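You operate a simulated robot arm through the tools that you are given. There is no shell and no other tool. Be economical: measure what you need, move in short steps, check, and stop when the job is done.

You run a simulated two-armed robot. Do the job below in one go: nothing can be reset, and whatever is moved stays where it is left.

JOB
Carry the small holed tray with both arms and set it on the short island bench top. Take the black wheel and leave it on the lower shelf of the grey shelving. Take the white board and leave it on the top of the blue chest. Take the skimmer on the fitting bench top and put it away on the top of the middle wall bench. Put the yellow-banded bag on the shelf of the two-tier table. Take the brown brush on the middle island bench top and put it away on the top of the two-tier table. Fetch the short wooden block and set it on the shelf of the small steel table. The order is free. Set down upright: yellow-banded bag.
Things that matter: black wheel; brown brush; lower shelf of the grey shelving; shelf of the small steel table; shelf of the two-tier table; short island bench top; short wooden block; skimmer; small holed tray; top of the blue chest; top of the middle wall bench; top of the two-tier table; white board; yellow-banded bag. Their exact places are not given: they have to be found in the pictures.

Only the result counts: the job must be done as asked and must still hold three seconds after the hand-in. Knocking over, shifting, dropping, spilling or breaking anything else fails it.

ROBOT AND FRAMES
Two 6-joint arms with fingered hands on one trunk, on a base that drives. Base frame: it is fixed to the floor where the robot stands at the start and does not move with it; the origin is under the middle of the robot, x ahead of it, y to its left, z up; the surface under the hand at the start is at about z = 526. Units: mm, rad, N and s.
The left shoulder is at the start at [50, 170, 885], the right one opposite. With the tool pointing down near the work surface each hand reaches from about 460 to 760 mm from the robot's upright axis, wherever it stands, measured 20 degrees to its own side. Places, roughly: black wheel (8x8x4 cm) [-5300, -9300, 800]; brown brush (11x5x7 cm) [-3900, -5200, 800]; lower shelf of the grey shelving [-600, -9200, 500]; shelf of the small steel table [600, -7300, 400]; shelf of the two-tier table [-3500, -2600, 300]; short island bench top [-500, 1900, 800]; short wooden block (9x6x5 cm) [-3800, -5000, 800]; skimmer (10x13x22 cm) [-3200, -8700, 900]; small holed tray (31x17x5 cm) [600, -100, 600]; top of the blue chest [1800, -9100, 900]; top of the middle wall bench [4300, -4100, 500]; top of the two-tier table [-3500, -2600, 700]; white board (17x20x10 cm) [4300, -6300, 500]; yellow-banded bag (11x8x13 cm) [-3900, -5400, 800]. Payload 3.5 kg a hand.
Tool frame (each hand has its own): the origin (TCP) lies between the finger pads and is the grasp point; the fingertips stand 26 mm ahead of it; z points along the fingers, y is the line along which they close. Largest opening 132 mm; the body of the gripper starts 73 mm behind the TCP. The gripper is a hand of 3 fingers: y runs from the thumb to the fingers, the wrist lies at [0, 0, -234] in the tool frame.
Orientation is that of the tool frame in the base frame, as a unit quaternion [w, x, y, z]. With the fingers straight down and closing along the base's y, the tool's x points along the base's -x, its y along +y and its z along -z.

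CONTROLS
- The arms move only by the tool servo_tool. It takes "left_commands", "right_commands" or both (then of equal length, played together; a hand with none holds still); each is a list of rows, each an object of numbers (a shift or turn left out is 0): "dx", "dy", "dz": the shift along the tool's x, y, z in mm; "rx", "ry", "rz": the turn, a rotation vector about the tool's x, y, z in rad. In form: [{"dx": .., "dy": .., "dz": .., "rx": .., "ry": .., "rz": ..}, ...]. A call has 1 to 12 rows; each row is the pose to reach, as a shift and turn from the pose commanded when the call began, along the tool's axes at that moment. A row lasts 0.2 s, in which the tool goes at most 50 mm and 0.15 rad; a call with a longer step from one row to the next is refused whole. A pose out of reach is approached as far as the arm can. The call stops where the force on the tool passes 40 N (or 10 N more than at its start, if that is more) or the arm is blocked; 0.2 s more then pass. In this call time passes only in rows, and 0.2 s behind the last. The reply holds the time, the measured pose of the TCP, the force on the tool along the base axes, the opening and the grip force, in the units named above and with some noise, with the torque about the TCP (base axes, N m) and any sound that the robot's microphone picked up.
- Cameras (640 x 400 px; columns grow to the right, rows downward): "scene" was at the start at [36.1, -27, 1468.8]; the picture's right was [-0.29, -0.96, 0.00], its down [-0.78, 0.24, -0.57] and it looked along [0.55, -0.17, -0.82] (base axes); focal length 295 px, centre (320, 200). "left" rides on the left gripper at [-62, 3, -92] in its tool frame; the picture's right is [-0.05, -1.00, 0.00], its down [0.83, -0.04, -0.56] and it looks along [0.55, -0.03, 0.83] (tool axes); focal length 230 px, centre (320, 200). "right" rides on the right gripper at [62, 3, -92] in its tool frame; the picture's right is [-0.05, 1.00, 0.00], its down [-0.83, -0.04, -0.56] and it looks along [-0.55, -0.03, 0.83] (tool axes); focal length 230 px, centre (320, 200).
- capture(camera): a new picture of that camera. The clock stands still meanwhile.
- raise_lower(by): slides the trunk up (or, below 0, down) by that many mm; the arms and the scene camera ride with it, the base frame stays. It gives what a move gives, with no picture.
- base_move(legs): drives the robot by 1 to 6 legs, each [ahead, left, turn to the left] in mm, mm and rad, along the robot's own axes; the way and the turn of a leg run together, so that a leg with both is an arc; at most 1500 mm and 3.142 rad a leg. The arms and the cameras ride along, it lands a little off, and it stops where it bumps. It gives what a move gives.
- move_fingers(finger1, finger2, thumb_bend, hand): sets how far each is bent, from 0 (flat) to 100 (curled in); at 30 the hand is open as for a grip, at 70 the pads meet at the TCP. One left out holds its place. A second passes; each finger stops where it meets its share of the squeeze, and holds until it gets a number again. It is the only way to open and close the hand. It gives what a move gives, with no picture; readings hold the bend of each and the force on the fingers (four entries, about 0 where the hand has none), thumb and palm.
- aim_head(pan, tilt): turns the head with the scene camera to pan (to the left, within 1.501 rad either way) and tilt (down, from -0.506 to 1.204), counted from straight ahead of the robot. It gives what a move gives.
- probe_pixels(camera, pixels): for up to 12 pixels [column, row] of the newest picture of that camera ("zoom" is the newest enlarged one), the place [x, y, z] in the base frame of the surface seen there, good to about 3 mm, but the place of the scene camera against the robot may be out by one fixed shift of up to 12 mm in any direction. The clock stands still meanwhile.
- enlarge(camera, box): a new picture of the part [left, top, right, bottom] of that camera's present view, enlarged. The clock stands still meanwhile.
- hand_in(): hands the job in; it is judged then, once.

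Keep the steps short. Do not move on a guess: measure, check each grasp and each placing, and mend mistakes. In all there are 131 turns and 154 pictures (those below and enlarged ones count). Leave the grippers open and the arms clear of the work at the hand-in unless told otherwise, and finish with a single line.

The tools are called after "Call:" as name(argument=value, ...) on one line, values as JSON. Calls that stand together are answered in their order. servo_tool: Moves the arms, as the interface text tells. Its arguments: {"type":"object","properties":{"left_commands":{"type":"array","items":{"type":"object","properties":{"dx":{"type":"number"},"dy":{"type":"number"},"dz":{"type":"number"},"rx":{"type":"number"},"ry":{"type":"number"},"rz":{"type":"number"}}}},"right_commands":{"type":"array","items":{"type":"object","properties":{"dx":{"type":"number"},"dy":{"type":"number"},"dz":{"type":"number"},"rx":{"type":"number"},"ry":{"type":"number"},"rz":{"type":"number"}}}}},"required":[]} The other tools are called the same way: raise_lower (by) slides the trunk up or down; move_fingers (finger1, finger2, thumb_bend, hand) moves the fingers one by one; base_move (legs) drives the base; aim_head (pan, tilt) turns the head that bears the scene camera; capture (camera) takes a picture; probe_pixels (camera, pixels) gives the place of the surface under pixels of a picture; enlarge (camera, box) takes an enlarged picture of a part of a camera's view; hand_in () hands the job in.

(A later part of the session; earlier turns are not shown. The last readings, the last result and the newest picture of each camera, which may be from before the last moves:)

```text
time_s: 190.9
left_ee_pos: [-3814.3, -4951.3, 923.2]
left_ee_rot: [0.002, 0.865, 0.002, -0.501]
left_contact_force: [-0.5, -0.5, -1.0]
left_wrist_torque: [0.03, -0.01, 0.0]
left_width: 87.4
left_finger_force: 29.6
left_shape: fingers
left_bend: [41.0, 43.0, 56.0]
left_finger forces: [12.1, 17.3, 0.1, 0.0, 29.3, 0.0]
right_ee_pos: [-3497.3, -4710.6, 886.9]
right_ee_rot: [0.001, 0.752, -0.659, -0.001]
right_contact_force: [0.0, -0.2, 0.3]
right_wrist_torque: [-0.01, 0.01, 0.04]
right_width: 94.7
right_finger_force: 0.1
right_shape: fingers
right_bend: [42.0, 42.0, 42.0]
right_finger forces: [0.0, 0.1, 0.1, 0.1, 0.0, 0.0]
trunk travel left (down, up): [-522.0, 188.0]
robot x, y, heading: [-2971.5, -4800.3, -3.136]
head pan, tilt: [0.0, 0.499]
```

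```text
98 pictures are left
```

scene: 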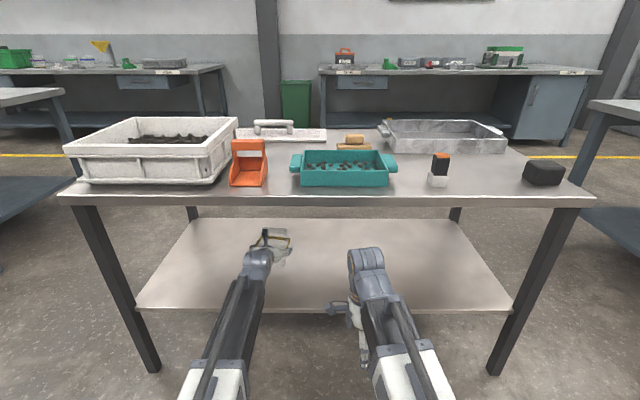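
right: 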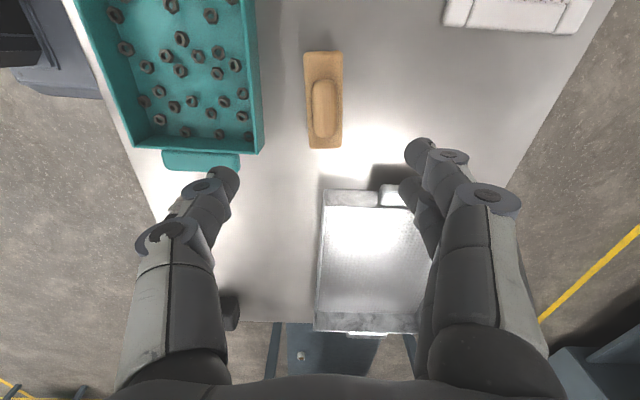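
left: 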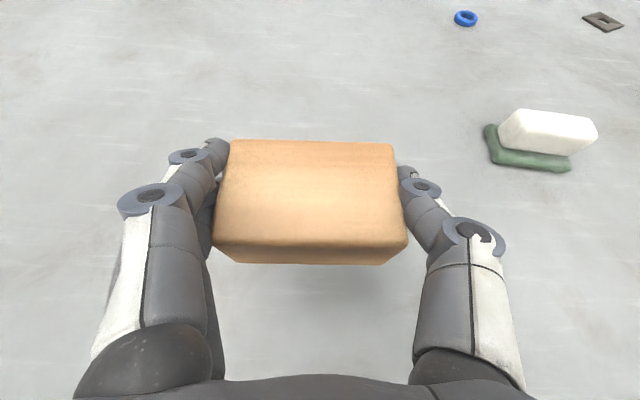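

The block is held. I'll raise the trunk and rotate the right hand further, so that its camera ends up on top when it is pitched. Then I'll drive south past the island.

Call:
raise_lower(by=188)

Call:
servo_tool(right_commands=[{"rz": 0.1414}, {"rz": 0.283}, {"rz": 0.424}, {"rz": 0.566}, {"rz": 0.707}, {"rz": 0.848}, {"rz": 0.99}, {"rz": 1.131}, {"rz": 1.273}, {"rz": 1.414}, {"rz": 1.556}, {"rz": 1.697}])

Call:
base_move(legs=[[-200, 0, 0], [0, 1200, 0], [0, 1200, 0]])

Call:
aim_head(pan=1.0, tilt=0.45)

Call:
capture(camera="scene")

```text
time_s: 193.0
left_ee_pos: [-3815.3, -4950.5, 1113.3]
left_ee_rot: [0.001, 0.865, 0.002, -0.501]
left_contact_force: [-0.5, 0.4, -1.8]
left_wrist_torque: [0.0, 0.0, 0.02]
left_width: 87.8
left_finger_force: 29.3
left_shape: fingers
left_bend: [41.0, 43.0, 56.0]
left_finger forces: [12.0, 17.4, 0.0, 0.1, 29.4, 0.0]
right_ee_pos: [-3497.4, -4710.7, 1075.7]
right_ee_rot: [0.002, 0.752, -0.659, -0.001]
right_contact_force: [0.4, 0.5, 0.3]
right_wrist_torque: [-0.07, 0.01, 0.03]
right_width: 94.6
right_finger_force: 0.1
right_shape: fingers
right_bend: [42.0, 42.0, 42.0]
right_finger forces: [0.0, 0.1, 0.0, 0.0, 0.0, 0.0]
trunk travel left (down, up): [-710.0, 0.0]
robot x, y, heading: [-2975.5, -4801.1, -3.135]
head pan, tilt: [0.0, 0.499]
```

```text
time_s: 195.6
left_ee_pos: [-3814.4, -4950.5, 1112.9]
left_ee_rot: [0.002, 0.865, 0.002, -0.502]
left_contact_force: [-0.3, 0.2, -0.1]
left_wrist_torque: [0.03, -0.02, 0.03]
left_width: 87.3
left_finger_force: 29.5
left_shape: fingers
left_bend: [41.0, 43.0, 56.0]
left_finger forces: [12.0, 17.4, 0.1, 0.0, 29.3, 0.1]
right_ee_pos: [-3498.0, -4710.0, 1075.4]
right_ee_rot: [-0.002, -0.001, 1.0, 0.001]
right_contact_force: [0.5, -0.1, 0.0]
right_wrist_torque: [0.0, 0.04, 0.02]
right_width: 94.5
right_finger_force: 0.0
right_shape: fingers
right_bend: [42.0, 42.0, 42.0]
right_finger forces: [0.0, 0.0, 0.0, 0.0, 0.0, 0.0]
trunk travel left (down, up): [-710.0, 0.0]
robot x, y, heading: [-2976.1, -4801.3, -3.135]
head pan, tilt: [0.0, 0.499]
```

```text
time_s: 208.5
left_ee_pos: [-3590.4, -7352.0, 1111.8]
left_ee_rot: [0.003, 0.865, 0.005, -0.502]
left_contact_force: [0.7, -0.9, -1.6]
left_wrist_torque: [-0.02, -0.03, 0.02]
left_width: 87.5
left_finger_force: 29.6
left_shape: fingers
left_bend: [41.0, 43.0, 56.0]
left_finger forces: [12.2, 17.5, 0.0, 0.1, 29.5, 0.0]
right_ee_pos: [-3272.6, -7109.1, 1075.1]
right_ee_rot: [-0.002, -0.006, 1.0, 0.0]
right_contact_force: [0.0, -0.2, -0.5]
right_wrist_torque: [0.0, -0.01, 0.01]
right_width: 94.6
right_finger_force: 0.0
right_shape: fingers
right_bend: [42.0, 42.0, 42.0]
right_finger forces: [0.1, 0.0, 0.0, 0.1, 0.0, 0.0]
trunk travel left (down, up): [-710.0, 0.0]
robot x, y, heading: [-2750.4, -7194.7, -3.127]
head pan, tilt: [0.0, 0.499]
```

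```text
time_s: 209.8
left_ee_pos: [-3589.9, -7350.1, 1112.4]
left_ee_rot: [0.003, 0.865, 0.005, -0.501]
left_contact_force: [0.7, -0.5, -1.4]
left_wrist_torque: [0.01, -0.03, 0.03]
left_width: 87.7
left_finger_force: 29.4
left_shape: fingers
left_bend: [41.0, 43.0, 56.0]
left_finger forces: [12.2, 17.4, 0.0, 0.0, 29.3, 0.0]
right_ee_pos: [-3273.7, -7109.4, 1075.9]
right_ee_rot: [-0.002, -0.005, 1.0, 0.0]
right_contact_force: [-0.6, 0.2, 0.9]
right_wrist_torque: [-0.05, 0.03, 0.03]
right_width: 94.3
right_finger_force: 0.0
right_shape: fingers
right_bend: [42.0, 42.0, 42.0]
right_finger forces: [0.0, 0.0, 0.0, 0.0, 0.0, 0.0]
trunk travel left (down, up): [-710.0, 0.0]
robot x, y, heading: [-2748.1, -7194.1, -3.13]
head pan, tilt: [1.0, 0.45]
```

```text
97 pictures are left
```

scene: 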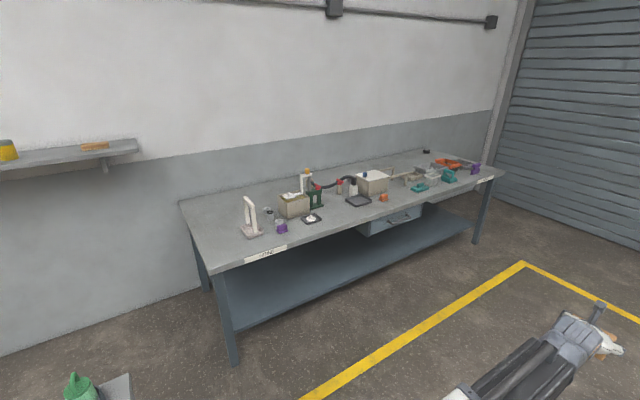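

This is the fitting bench. I'll zoom to find the black wheel and the skimmer.

Call:
enlarge(camera="scene", box=[180, 140, 350, 260])

Call:
probe_pixels(camera="scene", pixels=[[427, 151], [250, 205], [252, 232], [182, 202], [220, 265], [492, 172], [465, 165], [385, 197], [235, 362], [475, 240], [90, 390]])

Call:
enlarge(camera="scene", box=[340, 130, 510, 230])

```text
3.33 times, centred on (265, 200) of scene
```

zoom: 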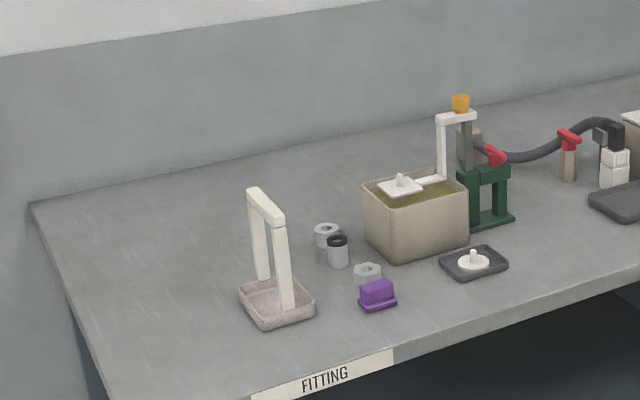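

```text
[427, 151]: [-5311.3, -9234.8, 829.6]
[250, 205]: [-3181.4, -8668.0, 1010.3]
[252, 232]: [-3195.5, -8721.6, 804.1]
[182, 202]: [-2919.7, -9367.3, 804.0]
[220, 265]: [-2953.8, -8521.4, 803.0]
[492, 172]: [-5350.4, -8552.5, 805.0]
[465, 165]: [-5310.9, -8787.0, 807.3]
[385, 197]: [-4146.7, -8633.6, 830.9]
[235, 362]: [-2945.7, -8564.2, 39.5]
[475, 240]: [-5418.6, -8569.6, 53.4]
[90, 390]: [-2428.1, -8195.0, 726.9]
```

```text
3.76 times, centred on (425, 180) of scene
```

zoom: 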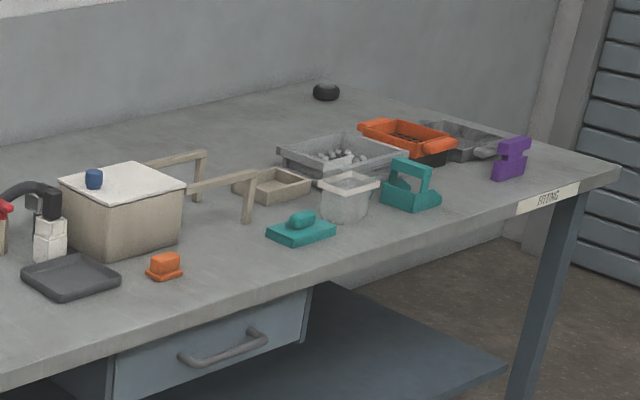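

The skimmer is the white handled pan at (-3195,-8720). The wheel is at (-5311,-9235), at the back near the bench's west end, so I must reach it from that end. I'll check the floor to the west.

Call:
aim_head(pan=0.2, tilt=0.35)

Call:
capture(camera="scene")

Call:
probe_pixels(camera="scene", pixels=[[100, 250], [200, 220], [300, 220], [400, 220], [500, 220], [200, 150], [400, 150], [60, 230], [550, 260], [300, 300]])

```text
time_s: 210.9
left_ee_pos: [-3590.8, -7350.9, 1111.8]
left_ee_rot: [0.004, 0.865, 0.006, -0.502]
left_contact_force: [0.2, 0.1, -0.2]
left_wrist_torque: [0.04, 0.01, 0.02]
left_width: 87.8
left_finger_force: 29.5
left_shape: fingers
left_bend: [41.0, 43.0, 56.0]
left_finger forces: [12.2, 17.4, 0.0, 0.0, 29.4, 0.0]
right_ee_pos: [-3274.0, -7109.0, 1075.0]
right_ee_rot: [-0.002, -0.006, 1.0, 0.001]
right_contact_force: [-0.5, 0.4, -0.7]
right_wrist_torque: [-0.04, 0.0, -0.01]
right_width: 94.5
right_finger_force: 0.0
right_shape: fingers
right_bend: [42.0, 42.0, 42.0]
right_finger forces: [0.1, 0.1, 0.0, 0.1, 0.0, 0.1]
trunk travel left (down, up): [-710.0, 0.0]
robot x, y, heading: [-2751.5, -7197.0, -3.126]
head pan, tilt: [0.201, 0.351]
```

```text
94 pictures are left
```

scene: 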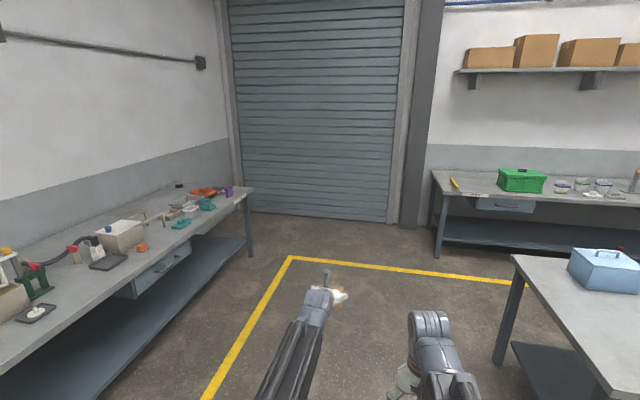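

```text
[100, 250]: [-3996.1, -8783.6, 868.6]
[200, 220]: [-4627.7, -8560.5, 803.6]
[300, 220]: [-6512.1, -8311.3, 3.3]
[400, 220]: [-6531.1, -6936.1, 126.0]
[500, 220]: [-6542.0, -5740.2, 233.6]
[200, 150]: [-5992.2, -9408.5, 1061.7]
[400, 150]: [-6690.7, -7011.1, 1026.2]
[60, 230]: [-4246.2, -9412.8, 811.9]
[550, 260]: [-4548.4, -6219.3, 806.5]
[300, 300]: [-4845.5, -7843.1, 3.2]
```

The floor is clear and the door is at x≈-6690. I'll turn to face east, back up to x≈-6000, and move south part of the way.

Call:
base_move(legs=[[0, 0, 1.57], [0, 0, 1.556], [-1500, 0, 0], [-1500, 0, 0], [-240, 0, 0], [0, -1200, 0]])

Call:
aim_head(pan=-0.4, tilt=0.7)

Call:
capture(camera="scene")

```text
time_s: 240.0
left_ee_pos: [-5183.2, -8205.5, 1111.4]
left_ee_rot: [0.502, 0.008, 0.865, -0.004]
left_contact_force: [0.2, -0.7, -1.0]
left_wrist_torque: [-0.02, 0.01, -0.01]
left_width: 87.2
left_finger_force: 29.2
left_shape: fingers
left_bend: [41.0, 43.0, 56.0]
left_finger forces: [11.9, 17.3, 0.0, 0.1, 29.1, 0.0]
right_ee_pos: [-5507.5, -8438.5, 1075.3]
right_ee_rot: [0.0, 1.0, -0.01, 0.002]
right_contact_force: [-0.1, -1.2, 0.6]
right_wrist_torque: [0.0, 0.0, -0.03]
right_width: 94.3
right_finger_force: 0.2
right_shape: fingers
right_bend: [42.0, 42.0, 42.0]
right_finger forces: [0.0, 0.1, 0.0, 0.0, 0.0, 0.0]
trunk travel left (down, up): [-710.0, 0.0]
robot x, y, heading: [-6027.7, -8337.0, -0.021]
head pan, tilt: [0.201, 0.351]
```

```text
time_s: 241.0
left_ee_pos: [-5184.0, -8204.7, 1111.8]
left_ee_rot: [0.502, 0.008, 0.865, -0.004]
left_contact_force: [0.0, -1.3, -1.6]
left_wrist_torque: [-0.03, 0.01, -0.02]
left_width: 87.4
left_finger_force: 29.0
left_shape: fingers
left_bend: [41.0, 43.0, 56.0]
left_finger forces: [11.9, 17.2, 0.0, 0.0, 29.1, 0.0]
right_ee_pos: [-5507.6, -8438.8, 1075.3]
right_ee_rot: [0.0, 1.0, -0.009, 0.002]
right_contact_force: [-0.5, -1.2, 0.5]
right_wrist_torque: [-0.01, -0.02, 0.01]
right_width: 94.5
right_finger_force: 0.0
right_shape: fingers
right_bend: [42.0, 42.0, 42.0]
right_finger forces: [0.0, 0.0, 0.1, 0.0, 0.0, 0.1]
trunk travel left (down, up): [-710.0, 0.0]
robot x, y, heading: [-6026.5, -8332.6, -0.021]
head pan, tilt: [-0.4, 0.7]
```

```text
93 pictures are left
```

scene: 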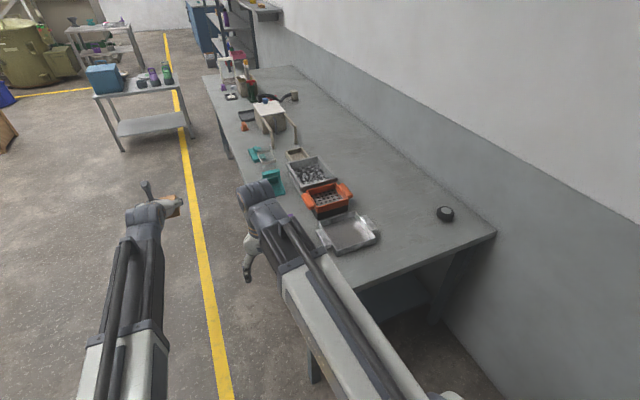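

The wheel is at (445,214). I'll probe it and the bench's end.

Call:
probe_pixels(camera="scene", pixels=[[445, 214], [437, 212], [453, 212], [445, 207], [444, 222], [494, 233], [380, 290], [470, 222], [430, 200], [360, 225], [560, 300]])

Call:
enlarge(camera="scene", box=[400, 180, 500, 243])

```text
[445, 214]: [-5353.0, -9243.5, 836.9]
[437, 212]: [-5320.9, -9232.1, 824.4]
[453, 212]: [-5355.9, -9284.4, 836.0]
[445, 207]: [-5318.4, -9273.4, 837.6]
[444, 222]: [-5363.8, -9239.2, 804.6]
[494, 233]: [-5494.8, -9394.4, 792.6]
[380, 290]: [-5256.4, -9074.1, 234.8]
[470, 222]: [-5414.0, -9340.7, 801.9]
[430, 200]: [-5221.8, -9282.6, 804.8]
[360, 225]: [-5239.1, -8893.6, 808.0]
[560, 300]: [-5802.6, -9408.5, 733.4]
```

```text
6.35 times, centred on (450, 212) of scene
```

zoom: 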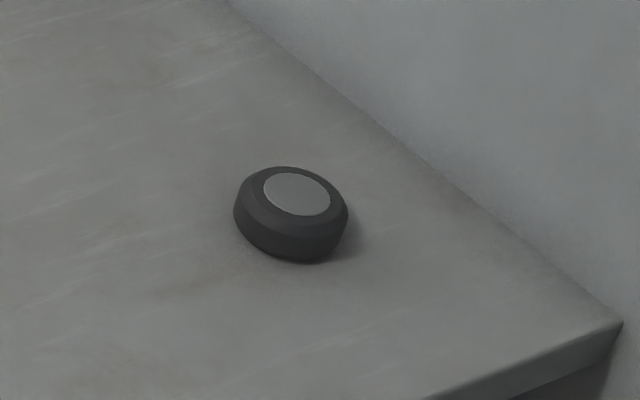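

The wheel lies flat, centred near (-5335,-9260), with its top at 838. I'll slide south 640 mm, then pitch the right hand and bring it in front of the wheel.

Call:
base_move(legs=[[0, -640, 0.02]])

Call:
move_fingers(hand="right", finger1=30, finger2=30, thumb_bend=30)

Call:
servo_tool(right_commands=[{"dx": 8, "dy": 26, "ry": 0.15}, {"dx": 16, "dy": 52, "ry": 0.3}, {"dx": 24, "dy": 78, "ry": 0.45}, {"dx": 32, "dy": 104, "ry": 0.6}, {"dx": 40, "dy": 130, "ry": 0.75}, {"dx": 48, "dy": 156, "ry": 0.9}, {"dx": 56, "dy": 180, "ry": 1.05}, {"dx": 56, "dy": 180, "ry": 1.05}])

Call:
capture(camera="right")

Call:
capture(camera="scene")

```text
time_s: 244.6
left_ee_pos: [-5190.9, -8821.3, 1111.8]
left_ee_rot: [0.501, -0.002, 0.865, 0.001]
left_contact_force: [0.0, -0.1, -0.5]
left_wrist_torque: [0.04, 0.01, 0.02]
left_width: 87.4
left_finger_force: 28.8
left_shape: fingers
left_bend: [41.0, 43.0, 56.0]
left_finger forces: [11.9, 17.3, 0.1, 0.0, 29.1, 0.0]
right_ee_pos: [-5508.3, -9062.7, 1075.0]
right_ee_rot: [0.0, 1.0, 0.003, 0.002]
right_contact_force: [0.5, 0.1, 0.3]
right_wrist_torque: [0.01, -0.03, 0.03]
right_width: 94.3
right_finger_force: 0.1
right_shape: fingers
right_bend: [42.0, 42.0, 42.0]
right_finger forces: [0.0, 0.1, 0.0, 0.0, 0.1, 0.0]
trunk travel left (down, up): [-710.0, 0.0]
robot x, y, heading: [-6031.2, -8969.1, 0.004]
head pan, tilt: [-0.4, 0.7]
```

```text
time_s: 245.6
left_ee_pos: [-5191.2, -8821.1, 1112.3]
left_ee_rot: [0.502, -0.002, 0.865, 0.002]
left_contact_force: [-0.2, -0.2, -2.4]
left_wrist_torque: [0.03, -0.01, 0.0]
left_width: 87.4
left_finger_force: 28.6
left_shape: fingers
left_bend: [41.0, 43.0, 56.0]
left_finger forces: [11.9, 17.3, 0.1, 0.1, 29.0, 0.0]
right_ee_pos: [-5509.4, -9061.4, 1075.2]
right_ee_rot: [0.0, 1.0, 0.003, 0.001]
right_contact_force: [0.5, -0.6, 0.4]
right_wrist_torque: [-0.01, -0.01, -0.01]
right_width: 133.8
right_finger_force: 0.2
right_shape: fingers
right_bend: [30.0, 30.0, 30.0]
right_finger forces: [0.1, 0.0, 0.1, 0.1, 0.0, 0.0]
trunk travel left (down, up): [-710.0, 0.0]
robot x, y, heading: [-6032.0, -8969.9, 0.007]
head pan, tilt: [-0.4, 0.7]
```

```text
time_s: 247.4
left_ee_pos: [-5191.2, -8819.9, 1111.5]
left_ee_rot: [0.502, -0.002, 0.865, 0.002]
left_contact_force: [0.2, 0.3, -1.0]
left_wrist_torque: [-0.01, -0.01, -0.02]
left_width: 87.4
left_finger_force: 29.2
left_shape: fingers
left_bend: [41.0, 43.0, 56.0]
left_finger forces: [11.9, 17.3, 0.1, 0.0, 29.1, 0.1]
right_ee_pos: [-5374.5, -9268.7, 1072.5]
right_ee_rot: [-0.001, 0.864, 0.003, 0.503]
right_contact_force: [0.6, 0.0, -0.8]
right_wrist_torque: [-0.01, 0.02, -0.01]
right_width: 134.0
right_finger_force: 0.1
right_shape: fingers
right_bend: [30.0, 30.0, 30.0]
right_finger forces: [0.0, 0.0, 0.1, 0.0, 0.0, 0.0]
right hand out of reach, approached as far as the arm can: row 3, 4, 5, 6, 7, 8
trunk travel left (down, up): [-710.0, 0.0]
robot x, y, heading: [-6032.3, -8975.5, 0.007]
head pan, tilt: [-0.4, 0.7]
```

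```text
91 pictures are left
```

right: 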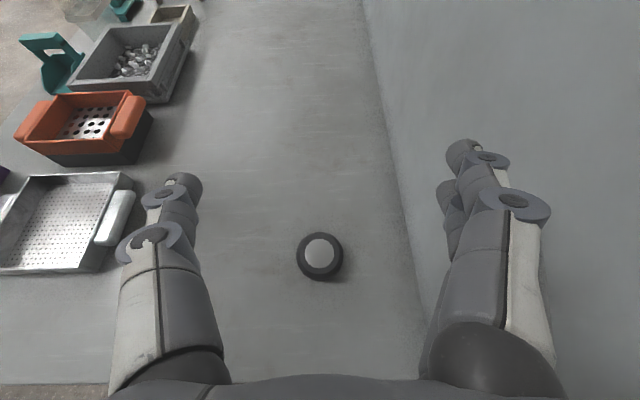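

```text
90 pictures are left
```

scene: 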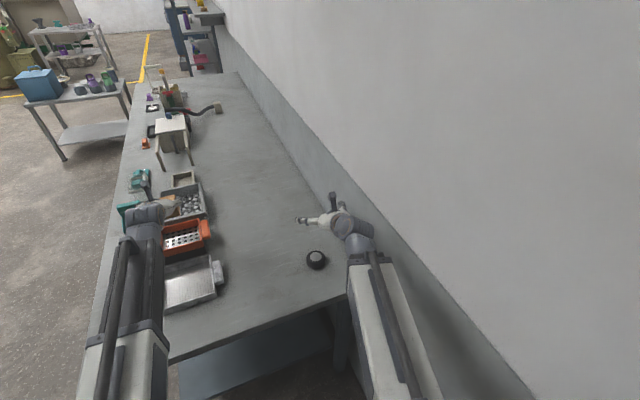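

The right hand is above the wheel, and the min-reach limit pushed it slightly forward. I'll measure the wheel in the right view.

Call:
probe_pixels(camera="right", pixels=[[320, 252], [298, 252], [343, 255], [320, 233], [322, 278], [320, 262], [350, 280]])

Call:
servo_tool(right_commands=[{"dz": 5, "dx": -9}, {"dz": 25, "dx": -43}, {"dz": 45, "dx": -78}, {"dz": 60, "dx": -104}, {"dz": 60, "dx": -104}])

```text
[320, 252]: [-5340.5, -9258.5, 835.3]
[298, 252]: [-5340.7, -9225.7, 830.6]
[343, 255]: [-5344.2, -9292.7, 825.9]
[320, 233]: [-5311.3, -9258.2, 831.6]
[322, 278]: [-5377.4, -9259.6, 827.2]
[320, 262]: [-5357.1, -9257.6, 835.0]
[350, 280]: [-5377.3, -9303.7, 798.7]
```

```text
time_s: 248.6
left_ee_pos: [-5190.6, -8820.8, 1111.9]
left_ee_rot: [0.501, -0.003, 0.865, 0.002]
left_contact_force: [-0.8, -0.7, -1.1]
left_wrist_torque: [0.02, 0.05, 0.02]
left_width: 87.2
left_finger_force: 28.9
left_shape: fingers
left_bend: [41.0, 43.0, 56.0]
left_finger forces: [11.9, 17.4, 0.0, 0.1, 29.1, 0.1]
right_ee_pos: [-5372.9, -9267.4, 951.1]
right_ee_rot: [-0.001, 0.865, 0.003, 0.502]
right_contact_force: [-0.2, 0.9, 1.0]
right_wrist_torque: [0.02, 0.01, 0.01]
right_width: 133.9
right_finger_force: 0.0
right_shape: fingers
right_bend: [30.0, 30.0, 30.0]
right_finger forces: [0.1, 0.0, 0.0, 0.0, 0.0, 0.1]
trunk travel left (down, up): [-710.0, 0.0]
robot x, y, heading: [-6034.8, -8971.8, 0.01]
head pan, tilt: [-0.4, 0.7]
```

The wheel's centre is (-5342,-9259). I'll descend around it to z≈838.

Call:
servo_tool(right_commands=[{"dz": 29, "dx": 16, "dy": -8}, {"dz": 50, "dx": -20, "dy": -8}, {"dz": 70, "dx": -56, "dy": -8}, {"dz": 80, "dx": -73, "dy": -8}, {"dz": 85, "dx": -81, "dy": -8}, {"dz": 85, "dx": -81, "dy": -8}])

Call:
capture(camera="right")

```text
time_s: 250.0
left_ee_pos: [-5192.2, -8821.4, 1111.9]
left_ee_rot: [0.501, -0.002, 0.865, 0.002]
left_contact_force: [0.5, 0.0, -0.7]
left_wrist_torque: [0.0, 0.0, 0.0]
left_width: 87.8
left_finger_force: 29.5
left_shape: fingers
left_bend: [41.0, 43.0, 56.0]
left_finger forces: [11.8, 17.3, 0.1, 0.0, 29.1, 0.1]
right_ee_pos: [-5340.0, -9259.5, 838.3]
right_ee_rot: [-0.002, 0.864, 0.003, 0.503]
right_contact_force: [0.0, -0.1, 0.5]
right_wrist_torque: [0.0, 0.03, 0.0]
right_width: 134.0
right_finger_force: 0.0
right_shape: fingers
right_bend: [30.0, 30.0, 30.0]
right_finger forces: [0.1, 0.1, 0.0, 0.1, 0.0, 0.0]
trunk travel left (down, up): [-710.0, 0.0]
robot x, y, heading: [-6034.6, -8971.5, 0.01]
head pan, tilt: [-0.4, 0.7]
```

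```text
89 pictures are left
```

right: 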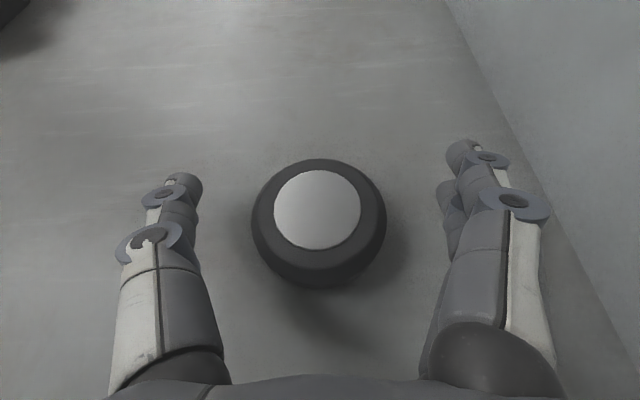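

Call:
servo_tool(right_commands=[{"dz": -7, "dx": -4}, {"dz": -7, "dx": -4}])

Call:
move_fingers(hand="right", finger1=70, finger2=70, thumb_bend=70)

Call:
servo_tool(right_commands=[{"dz": -5, "dx": 9}, {"dz": -25, "dx": 43}, {"dz": -50, "dx": 87}, {"dz": -50, "dx": 87}])

Call:
capture(camera="right")

```text
time_s: 250.6
left_ee_pos: [-5191.8, -8820.5, 1111.5]
left_ee_rot: [0.502, -0.002, 0.865, 0.001]
left_contact_force: [-0.2, -1.2, -0.8]
left_wrist_torque: [-0.01, 0.04, 0.03]
left_width: 87.3
left_finger_force: 28.9
left_shape: fingers
left_bend: [41.0, 43.0, 56.0]
left_finger forces: [11.9, 17.3, 0.0, 0.0, 29.1, 0.0]
right_ee_pos: [-5347.7, -9260.7, 838.8]
right_ee_rot: [-0.001, 0.865, 0.002, 0.502]
right_contact_force: [0.1, 0.1, -0.4]
right_wrist_torque: [-0.01, -0.01, 0.03]
right_width: 134.1
right_finger_force: 0.0
right_shape: fingers
right_bend: [30.0, 30.0, 30.0]
right_finger forces: [0.0, 0.0, 0.1, 0.1, 0.1, 0.1]
trunk travel left (down, up): [-710.0, 0.0]
robot x, y, heading: [-6030.2, -8971.0, 0.006]
head pan, tilt: [-0.4, 0.7]
```

```text
time_s: 251.6
left_ee_pos: [-5190.6, -8821.3, 1113.2]
left_ee_rot: [0.502, -0.002, 0.865, 0.001]
left_contact_force: [-0.1, -0.4, -0.6]
left_wrist_torque: [0.01, 0.01, -0.01]
left_width: 87.4
left_finger_force: 29.2
left_shape: fingers
left_bend: [41.0, 43.0, 56.0]
left_finger forces: [11.9, 17.3, 0.0, 0.1, 29.1, 0.0]
right_ee_pos: [-5348.2, -9258.9, 839.3]
right_ee_rot: [0.0, 0.864, 0.002, 0.503]
right_contact_force: [0.4, 3.1, 2.2]
right_wrist_torque: [-0.04, -0.03, 0.02]
right_width: 60.2
right_finger_force: 23.6
right_shape: fingers
right_bend: [52.0, 49.0, 60.0]
right_finger forces: [10.2, 11.2, 0.0, 0.0, 24.8, 0.1]
trunk travel left (down, up): [-710.0, 0.0]
robot x, y, heading: [-6035.4, -8972.0, 0.002]
head pan, tilt: [-0.4, 0.7]
```

```text
refused: row 3 steps farther than a row can; nothing moved
```

```text
88 pictures are left
```

right: 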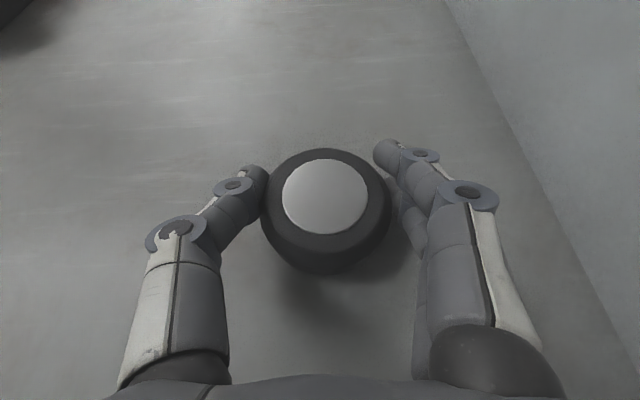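

The grip reads 60 mm and 24 N. I'll test with a careful 12 mm lift and look.

Call:
servo_tool(right_commands=[{"dz": -2, "dx": 3}, {"dz": -4, "dx": 7}, {"dz": -6, "dx": 10}, {"dz": -6, "dx": 10}])

Call:
capture(camera="right")

Call:
enlarge(camera="scene", box=[270, 200, 390, 290])

Call:
probe_pixels(camera="right", pixels=[[325, 195], [300, 195], [350, 195], [325, 225], [325, 255], [325, 300]])

```text
time_s: 252.6
left_ee_pos: [-5192.3, -8821.1, 1112.2]
left_ee_rot: [0.5, -0.003, 0.866, 0.002]
left_contact_force: [0.0, 0.2, -0.9]
left_wrist_torque: [-0.08, -0.02, 0.02]
left_width: 87.3
left_finger_force: 29.4
left_shape: fingers
left_bend: [41.0, 43.0, 56.0]
left_finger forces: [11.9, 17.3, 0.0, 0.0, 29.1, 0.0]
right_ee_pos: [-5348.3, -9257.9, 849.9]
right_ee_rot: [-0.001, 0.865, 0.003, 0.502]
right_contact_force: [0.2, 0.1, -1.0]
right_wrist_torque: [-0.02, 0.0, 0.01]
right_width: 60.1
right_finger_force: 22.3
right_shape: fingers
right_bend: [52.0, 49.0, 60.0]
right_finger forces: [9.8, 11.7, 0.0, 0.0, 22.6, 0.0]
trunk travel left (down, up): [-710.0, 0.0]
robot x, y, heading: [-6030.4, -8971.1, 0.009]
head pan, tilt: [-0.4, 0.7]
```

```text
87 pictures are left
```

right: 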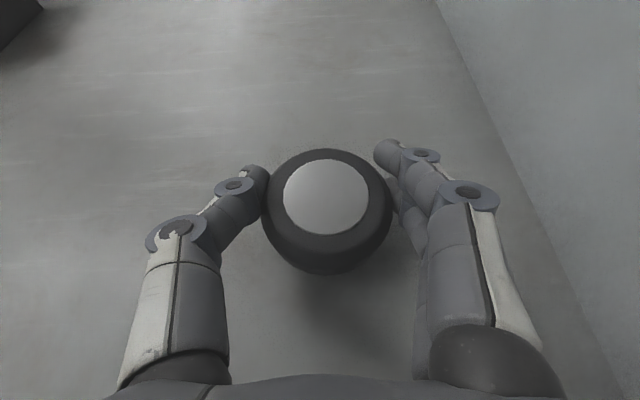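

```text
4.44 times, centred on (330, 245) of scene
```

zoom: 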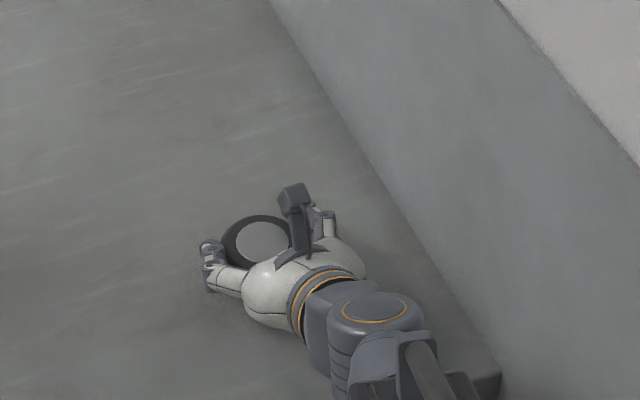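

```text
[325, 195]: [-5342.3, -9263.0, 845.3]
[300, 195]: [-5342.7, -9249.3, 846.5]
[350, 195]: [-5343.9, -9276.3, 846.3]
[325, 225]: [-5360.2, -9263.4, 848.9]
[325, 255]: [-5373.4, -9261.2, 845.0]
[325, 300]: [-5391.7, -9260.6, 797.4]
```

The wheel is lifted and level. I'll raise it to about 1080 and drive back north and east, to the open floor.

Call:
servo_tool(right_commands=[{"dz": -10, "dx": 17}, {"dz": -28, "dx": 50}, {"dz": -47, "dx": 83}, {"dz": -66, "dx": 116}, {"dz": -85, "dx": 149}, {"dz": -104, "dx": 180}, {"dz": -114, "dx": 199}, {"dz": -114, "dx": 199}])

Call:
base_move(legs=[[0, 900, 0], [0, 920, 0], [1500, 0, 0], [1500, 0, 0], [250, 0, 0], [0, 0, -0.8]])

Call:
aim_head(pan=0, tilt=0.3)

Call:
capture(camera="scene")

Call:
capture(camera="right")

```text
time_s: 254.4
left_ee_pos: [-5191.0, -8820.9, 1111.2]
left_ee_rot: [0.501, -0.003, 0.865, 0.002]
left_contact_force: [-0.2, 0.4, -0.9]
left_wrist_torque: [-0.01, 0.0, -0.03]
left_width: 87.1
left_finger_force: 29.0
left_shape: fingers
left_bend: [41.0, 43.0, 56.0]
left_finger forces: [11.9, 17.3, 0.0, 0.0, 29.1, 0.1]
right_ee_pos: [-5348.1, -9261.1, 1080.5]
right_ee_rot: [-0.001, 0.865, 0.003, 0.502]
right_contact_force: [-0.2, -0.4, -1.3]
right_wrist_torque: [0.0, 0.01, 0.02]
right_width: 60.0
right_finger_force: 21.5
right_shape: fingers
right_bend: [52.0, 49.0, 60.0]
right_finger forces: [9.9, 11.5, 0.0, 0.0, 22.2, 0.0]
trunk travel left (down, up): [-710.0, 0.0]
robot x, y, heading: [-6034.1, -8972.6, 0.006]
head pan, tilt: [-0.4, 0.7]
```

```text
time_s: 281.1
left_ee_pos: [-2120.5, -7703.8, 1111.8]
left_ee_rot: [0.459, 0.347, 0.793, -0.2]
left_contact_force: [-0.3, 0.7, -1.5]
left_wrist_torque: [0.0, 0.04, 0.0]
left_width: 87.5
left_finger_force: 28.9
left_shape: fingers
left_bend: [41.0, 43.0, 57.0]
left_finger forces: [11.8, 17.2, 0.0, 0.1, 28.8, 0.0]
right_ee_pos: [-2551.2, -7883.3, 1079.8]
right_ee_rot: [0.2, 0.793, -0.346, 0.46]
right_contact_force: [-0.2, 0.1, -2.1]
right_wrist_torque: [-0.01, 0.0, 0.0]
right_width: 59.3
right_finger_force: 20.7
right_shape: fingers
right_bend: [52.0, 49.0, 61.0]
right_finger forces: [9.4, 11.6, 0.1, 0.1, 21.4, 0.0]
trunk travel left (down, up): [-710.0, 0.0]
robot x, y, heading: [-2801.6, -7181.7, -0.826]
head pan, tilt: [-0.4, 0.7]
```

```text
time_s: 281.9
left_ee_pos: [-2120.6, -7703.8, 1112.9]
left_ee_rot: [0.459, 0.346, 0.793, -0.2]
left_contact_force: [-0.1, -0.1, -0.9]
left_wrist_torque: [-0.02, 0.01, -0.01]
left_width: 87.3
left_finger_force: 29.2
left_shape: fingers
left_bend: [41.0, 43.0, 57.0]
left_finger forces: [11.8, 17.2, 0.0, 0.0, 28.9, 0.1]
right_ee_pos: [-2552.1, -7882.8, 1078.9]
right_ee_rot: [0.201, 0.792, -0.346, 0.46]
right_contact_force: [0.4, -0.2, -1.6]
right_wrist_torque: [0.01, -0.01, -0.01]
right_width: 59.5
right_finger_force: 20.9
right_shape: fingers
right_bend: [52.0, 49.0, 61.0]
right_finger forces: [9.4, 11.7, 0.0, 0.1, 21.5, 0.1]
trunk travel left (down, up): [-710.0, 0.0]
robot x, y, heading: [-2801.2, -7182.4, -0.82]
head pan, tilt: [0.0, 0.3]
```

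```text
85 pictures are left
```

scene: 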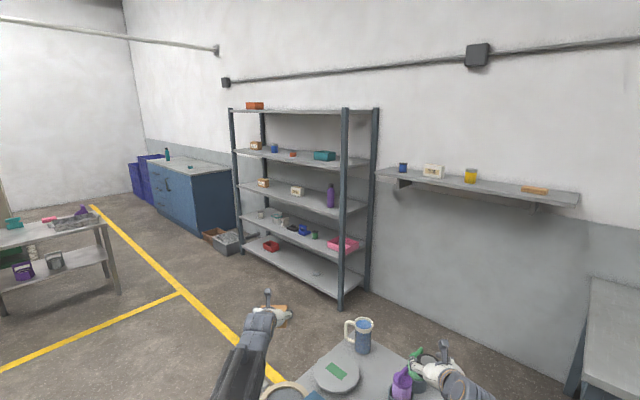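

```text
84 pictures are left
```

right: 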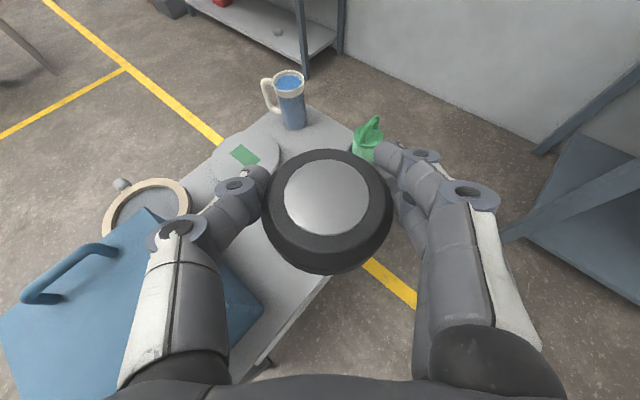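

The grey shelving is ahead with five levels, and the small steel table is on the left. I'll zoom in on and probe both.

Call:
enlarge(camera="scene", box=[220, 95, 390, 305])

Call:
probe_pixels(camera="scene", pixels=[[240, 218], [343, 262], [300, 240], [290, 190], [290, 262], [343, 212], [341, 300], [237, 150], [343, 165], [300, 232], [367, 240], [318, 240]])

Call:
probe_pixels(camera="scene", pixels=[[60, 235], [100, 222], [70, 262], [95, 258], [118, 290], [30, 270], [10, 262], [200, 185], [232, 200], [160, 170]])

```text
1.90 times, centred on (305, 200) of scene
```

zoom: 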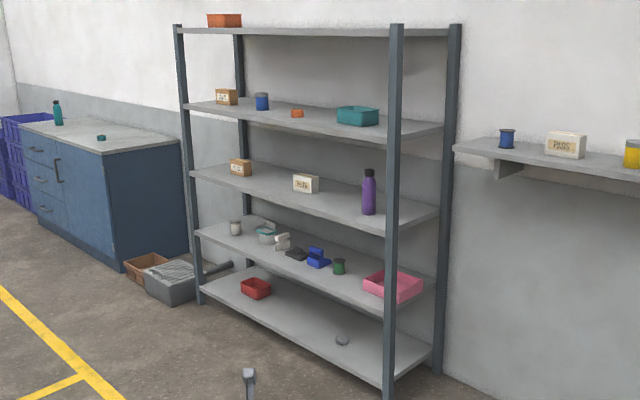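

```text
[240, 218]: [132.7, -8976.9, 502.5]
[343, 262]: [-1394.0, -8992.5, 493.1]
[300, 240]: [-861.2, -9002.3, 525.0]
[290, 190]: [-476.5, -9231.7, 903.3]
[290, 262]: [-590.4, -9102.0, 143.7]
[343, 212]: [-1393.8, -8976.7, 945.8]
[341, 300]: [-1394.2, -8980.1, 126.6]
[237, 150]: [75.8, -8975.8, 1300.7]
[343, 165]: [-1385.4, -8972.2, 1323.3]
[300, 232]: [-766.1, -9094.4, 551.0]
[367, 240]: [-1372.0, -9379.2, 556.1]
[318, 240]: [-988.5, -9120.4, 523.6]
```

```text
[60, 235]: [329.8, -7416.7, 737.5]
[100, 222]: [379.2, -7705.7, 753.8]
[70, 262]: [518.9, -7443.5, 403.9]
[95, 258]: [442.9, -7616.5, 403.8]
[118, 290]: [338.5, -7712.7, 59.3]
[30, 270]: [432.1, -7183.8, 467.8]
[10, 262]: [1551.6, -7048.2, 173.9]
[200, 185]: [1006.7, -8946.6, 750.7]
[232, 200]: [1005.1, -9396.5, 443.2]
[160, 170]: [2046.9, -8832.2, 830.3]
```

The lower shelf of the grey shelving is at z≈505, x -1394..132, with its front at y≈-8976 and a gap up to about 900. The steel table's shelf is at z≈404. I'll drive round the cart and face the shelving.

Call:
base_move(legs=[[0, 0, 0.82], [1000, 0, 0], [1000, 0, 0], [0, 0, -1.571], [500, 0, 0]])

Call:
aim_head(pan=0, tilt=0.5)

Call:
capture(camera="scene")

Call:
enlarge(camera="scene", box=[160, 120, 480, 300])

```text
time_s: 300.5
left_ee_pos: [-678.5, -8562.7, 1112.3]
left_ee_rot: [0.35, 0.62, 0.605, -0.358]
left_contact_force: [0.6, -1.0, -1.6]
left_wrist_torque: [0.03, -0.02, 0.02]
left_width: 86.9
left_finger_force: 28.2
left_shape: fingers
left_bend: [41.0, 43.0, 57.0]
left_finger forces: [11.4, 16.8, 0.0, 0.0, 28.3, 0.0]
right_ee_pos: [-1111.9, -8392.8, 1078.6]
right_ee_rot: [-0.36, -0.603, 0.619, -0.35]
right_contact_force: [-0.1, 0.1, -1.8]
right_wrist_torque: [0.02, -0.02, 0.01]
right_width: 58.2
right_finger_force: 19.2
right_shape: fingers
right_bend: [52.0, 49.0, 61.0]
right_finger forces: [7.6, 11.5, 0.0, 0.0, 19.6, 0.0]
trunk travel left (down, up): [-710.0, 0.0]
robot x, y, heading: [-806.0, -7718.8, -1.601]
head pan, tilt: [0.0, 0.3]
```

```text
time_s: 301.2
left_ee_pos: [-678.1, -8563.8, 1112.9]
left_ee_rot: [0.349, 0.621, 0.603, -0.359]
left_contact_force: [0.2, -0.1, -1.2]
left_wrist_torque: [0.01, -0.01, 0.0]
left_width: 87.2
left_finger_force: 28.3
left_shape: fingers
left_bend: [41.0, 43.0, 57.0]
left_finger forces: [11.4, 16.9, 0.1, 0.1, 28.4, 0.1]
right_ee_pos: [-1111.4, -8391.6, 1079.4]
right_ee_rot: [-0.36, -0.603, 0.62, -0.35]
right_contact_force: [0.0, 0.8, -1.0]
right_wrist_torque: [0.0, -0.04, -0.01]
right_width: 58.8
right_finger_force: 19.1
right_shape: fingers
right_bend: [52.0, 49.0, 61.0]
right_finger forces: [7.5, 11.6, 0.0, 0.1, 19.7, 0.1]
trunk travel left (down, up): [-710.0, 0.0]
robot x, y, heading: [-807.8, -7718.4, -1.6]
head pan, tilt: [0.0, 0.499]
```

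```text
82 pictures are left
```

scene: 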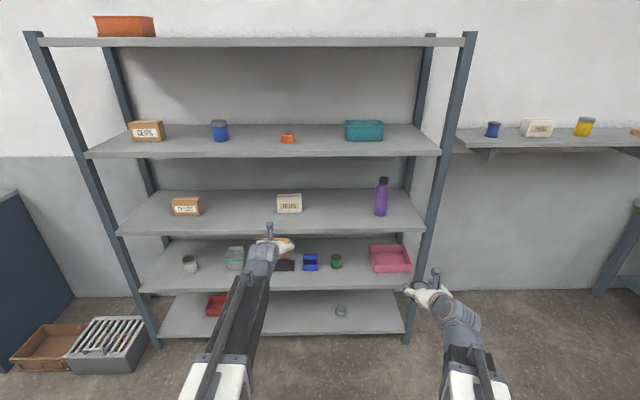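

```text
2.00 times, centred on (320, 210) of scene
```

zoom: 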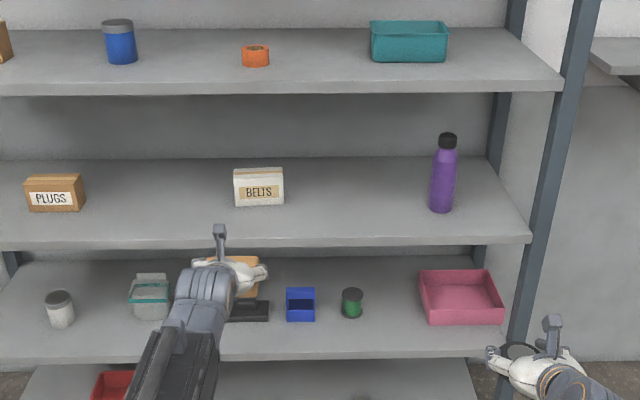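

There's a gap on the lower shelf between the green pot (zoom 352,303) and the pink tray (420–505). I'll measure it.

Call:
probe_pixels(camera="zoom", pixels=[[390, 345], [390, 320], [390, 290], [390, 265], [364, 310], [418, 315], [422, 325], [362, 345], [330, 345], [390, 246], [500, 325], [100, 330]])

```text
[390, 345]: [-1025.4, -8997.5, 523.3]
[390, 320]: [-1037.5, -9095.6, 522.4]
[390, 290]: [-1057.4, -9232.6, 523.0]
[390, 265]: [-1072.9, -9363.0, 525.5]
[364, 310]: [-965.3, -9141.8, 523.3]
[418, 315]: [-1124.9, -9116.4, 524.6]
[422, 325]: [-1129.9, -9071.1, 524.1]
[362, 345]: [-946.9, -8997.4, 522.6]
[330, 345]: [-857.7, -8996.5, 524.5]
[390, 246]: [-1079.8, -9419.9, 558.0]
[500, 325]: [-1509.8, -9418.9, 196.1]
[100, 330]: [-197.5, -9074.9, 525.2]
```

For the wheel, the left hand with its block would poke into the shelving, so I'll deliver the block first. I'll look left at the small steel table.

Call:
aim_head(pan=1.4, tilt=0.4)

Call:
enlarge(camera="scene", box=[160, 100, 480, 300])

```text
time_s: 302.7
left_ee_pos: [-678.2, -8561.7, 1111.5]
left_ee_rot: [0.349, 0.62, 0.604, -0.359]
left_contact_force: [0.6, 0.7, -1.0]
left_wrist_torque: [0.01, 0.07, -0.02]
left_width: 87.2
left_finger_force: 28.2
left_shape: fingers
left_bend: [41.0, 43.0, 57.0]
left_finger forces: [11.5, 16.9, 0.0, 0.0, 28.2, 0.1]
right_ee_pos: [-1112.4, -8391.7, 1078.3]
right_ee_rot: [-0.36, -0.603, 0.62, -0.35]
right_contact_force: [-0.2, -0.3, -1.1]
right_wrist_torque: [0.05, -0.04, 0.01]
right_width: 58.4
right_finger_force: 19.9
right_shape: fingers
right_bend: [52.0, 49.0, 61.0]
right_finger forces: [7.6, 11.5, 0.0, 0.1, 19.6, 0.0]
trunk travel left (down, up): [-710.0, 0.0]
robot x, y, heading: [-801.8, -7715.5, -1.596]
head pan, tilt: [1.4, 0.4]
```

```text
2.00 times, centred on (320, 200) of scene
```

zoom: 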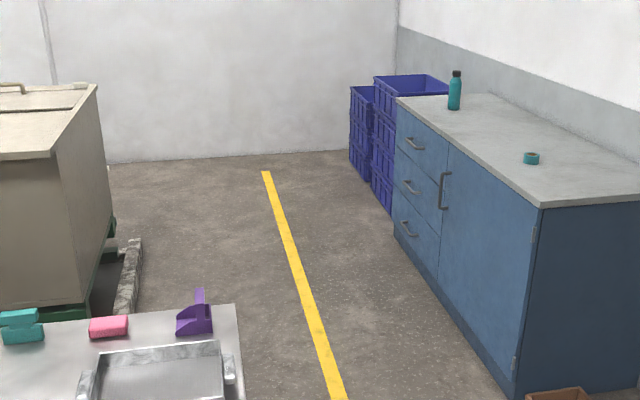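

The chest top is visible too. I'll turn to face the steel table and lower the trunk to see its shelf.

Call:
base_move(legs=[[-150, 0, 0], [0, 0, 1.596]])

Call:
raise_lower(by=-400)

Call:
aim_head(pan=0.1, tilt=0.45)

Call:
capture(camera="scene")

```text
time_s: 308.0
left_ee_pos: [43.4, -7425.1, 1111.4]
left_ee_rot: [0.502, 0.002, 0.865, -0.001]
left_contact_force: [0.9, 0.2, -1.1]
left_wrist_torque: [-0.04, 0.02, -0.02]
left_width: 86.9
left_finger_force: 28.3
left_shape: fingers
left_bend: [41.0, 43.0, 57.0]
left_finger forces: [11.5, 16.4, 0.1, 0.0, 27.9, 0.1]
right_ee_pos: [-117.5, -7864.1, 1080.1]
right_ee_rot: [0.002, 0.865, -0.003, 0.502]
right_contact_force: [0.6, 0.0, -1.9]
right_wrist_torque: [-0.03, 0.0, 0.01]
right_width: 51.6
right_finger_force: 18.9
right_shape: fingers
right_bend: [55.0, 48.0, 61.0]
right_finger forces: [7.4, 12.3, 0.1, 0.0, 18.1, 0.0]
trunk travel left (down, up): [-710.0, 0.0]
robot x, y, heading: [-795.1, -7566.6, -0.009]
head pan, tilt: [1.4, 0.4]
```

```text
time_s: 311.8
left_ee_pos: [43.7, -7425.5, 712.4]
left_ee_rot: [0.501, 0.003, 0.866, -0.001]
left_contact_force: [-0.4, 0.2, -1.0]
left_wrist_torque: [-0.03, 0.02, 0.02]
left_width: 87.0
left_finger_force: 27.7
left_shape: fingers
left_bend: [41.0, 43.0, 57.0]
left_finger forces: [11.4, 16.4, 0.1, 0.0, 27.8, 0.1]
right_ee_pos: [-118.2, -7864.5, 679.3]
right_ee_rot: [0.002, 0.865, -0.003, 0.502]
right_contact_force: [-0.5, 0.4, -2.3]
right_wrist_torque: [0.02, 0.06, 0.02]
right_width: 51.6
right_finger_force: 18.7
right_shape: fingers
right_bend: [55.0, 48.0, 61.0]
right_finger forces: [7.2, 12.3, 0.0, 0.0, 18.0, 0.0]
trunk travel left (down, up): [-310.0, 400.0]
robot x, y, heading: [-796.9, -7566.1, -0.008]
head pan, tilt: [1.4, 0.4]
```

```text
time_s: 313.3
left_ee_pos: [44.7, -7425.0, 712.0]
left_ee_rot: [0.501, 0.003, 0.866, -0.001]
left_contact_force: [0.1, 0.4, -1.5]
left_wrist_torque: [-0.01, 0.06, 0.01]
left_width: 86.9
left_finger_force: 27.6
left_shape: fingers
left_bend: [41.0, 43.0, 57.0]
left_finger forces: [11.3, 16.5, 0.0, 0.0, 28.0, 0.1]
right_ee_pos: [-117.9, -7862.9, 680.4]
right_ee_rot: [0.001, 0.865, -0.002, 0.502]
right_contact_force: [0.3, -0.1, -1.6]
right_wrist_torque: [0.04, 0.01, -0.02]
right_width: 51.4
right_finger_force: 18.3
right_shape: fingers
right_bend: [55.0, 48.0, 61.0]
right_finger forces: [7.2, 12.3, 0.0, 0.0, 18.0, 0.0]
trunk travel left (down, up): [-310.0, 400.0]
robot x, y, heading: [-799.2, -7565.0, -0.01]
head pan, tilt: [0.099, 0.45]
```

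```text
79 pictures are left
```

scene: 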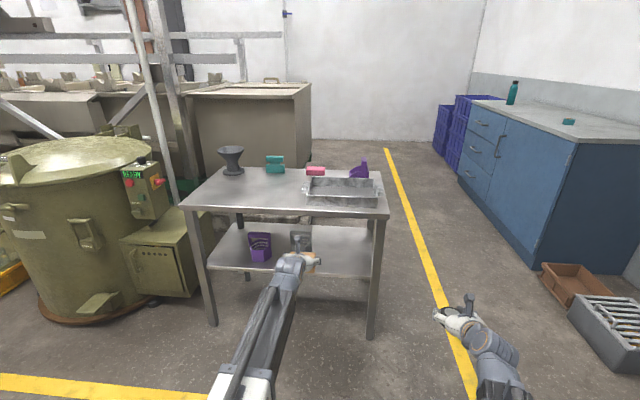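

The right grip width is drifting (60→51), so I'll check the wheel in the right camera.

Call:
capture(camera="right")

Call:
enlarge(camera="scene", box=[420, 280, 520, 345])

Call:
enlarge(camera="scene", box=[170, 130, 410, 290])

```text
78 pictures are left
```

right: 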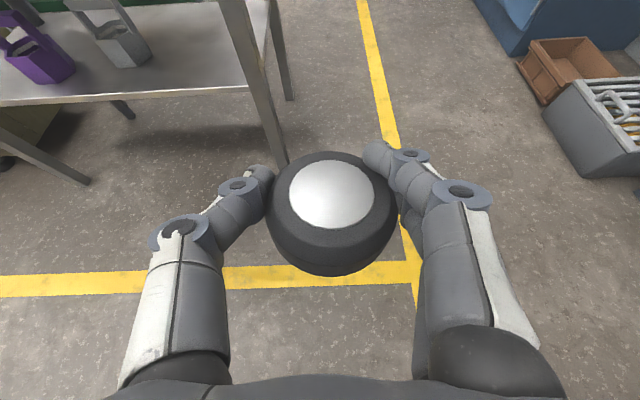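

```text
6.15 times, centred on (470, 312) of scene
```

zoom: 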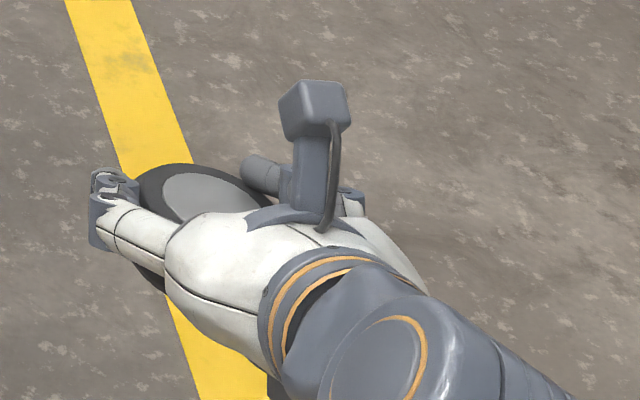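

```text
2.50 times, centred on (290, 210) of scene
```

zoom: 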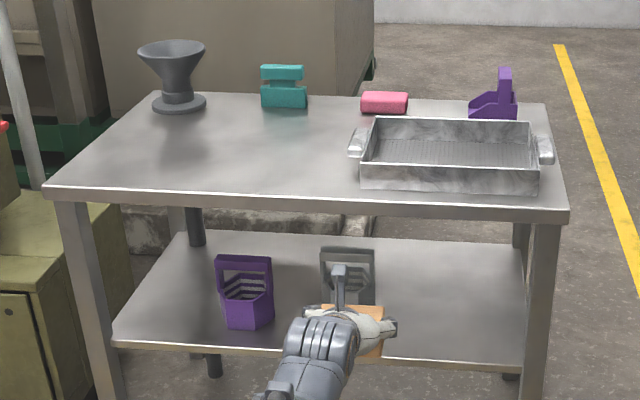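

The wheel has settled a little towards the palm but is still caged, so I'll place the block promptly. The shelf is free right of the grey holder, at about zoom (450,310). I'll measure there.

Call:
probe_pixels(camera="zoom", pixels=[[440, 355], [440, 330], [440, 300], [440, 260], [515, 350], [500, 300], [385, 300], [374, 265], [320, 260], [300, 215], [200, 345], [540, 300]])

```text
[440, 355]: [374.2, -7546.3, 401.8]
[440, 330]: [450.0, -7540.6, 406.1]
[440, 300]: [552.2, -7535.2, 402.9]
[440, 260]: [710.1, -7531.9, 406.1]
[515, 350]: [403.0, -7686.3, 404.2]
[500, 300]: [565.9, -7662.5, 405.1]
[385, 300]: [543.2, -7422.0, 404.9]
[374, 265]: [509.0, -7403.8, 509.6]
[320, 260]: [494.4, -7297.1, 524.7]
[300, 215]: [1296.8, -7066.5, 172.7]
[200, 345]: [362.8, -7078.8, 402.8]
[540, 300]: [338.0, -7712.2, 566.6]
```

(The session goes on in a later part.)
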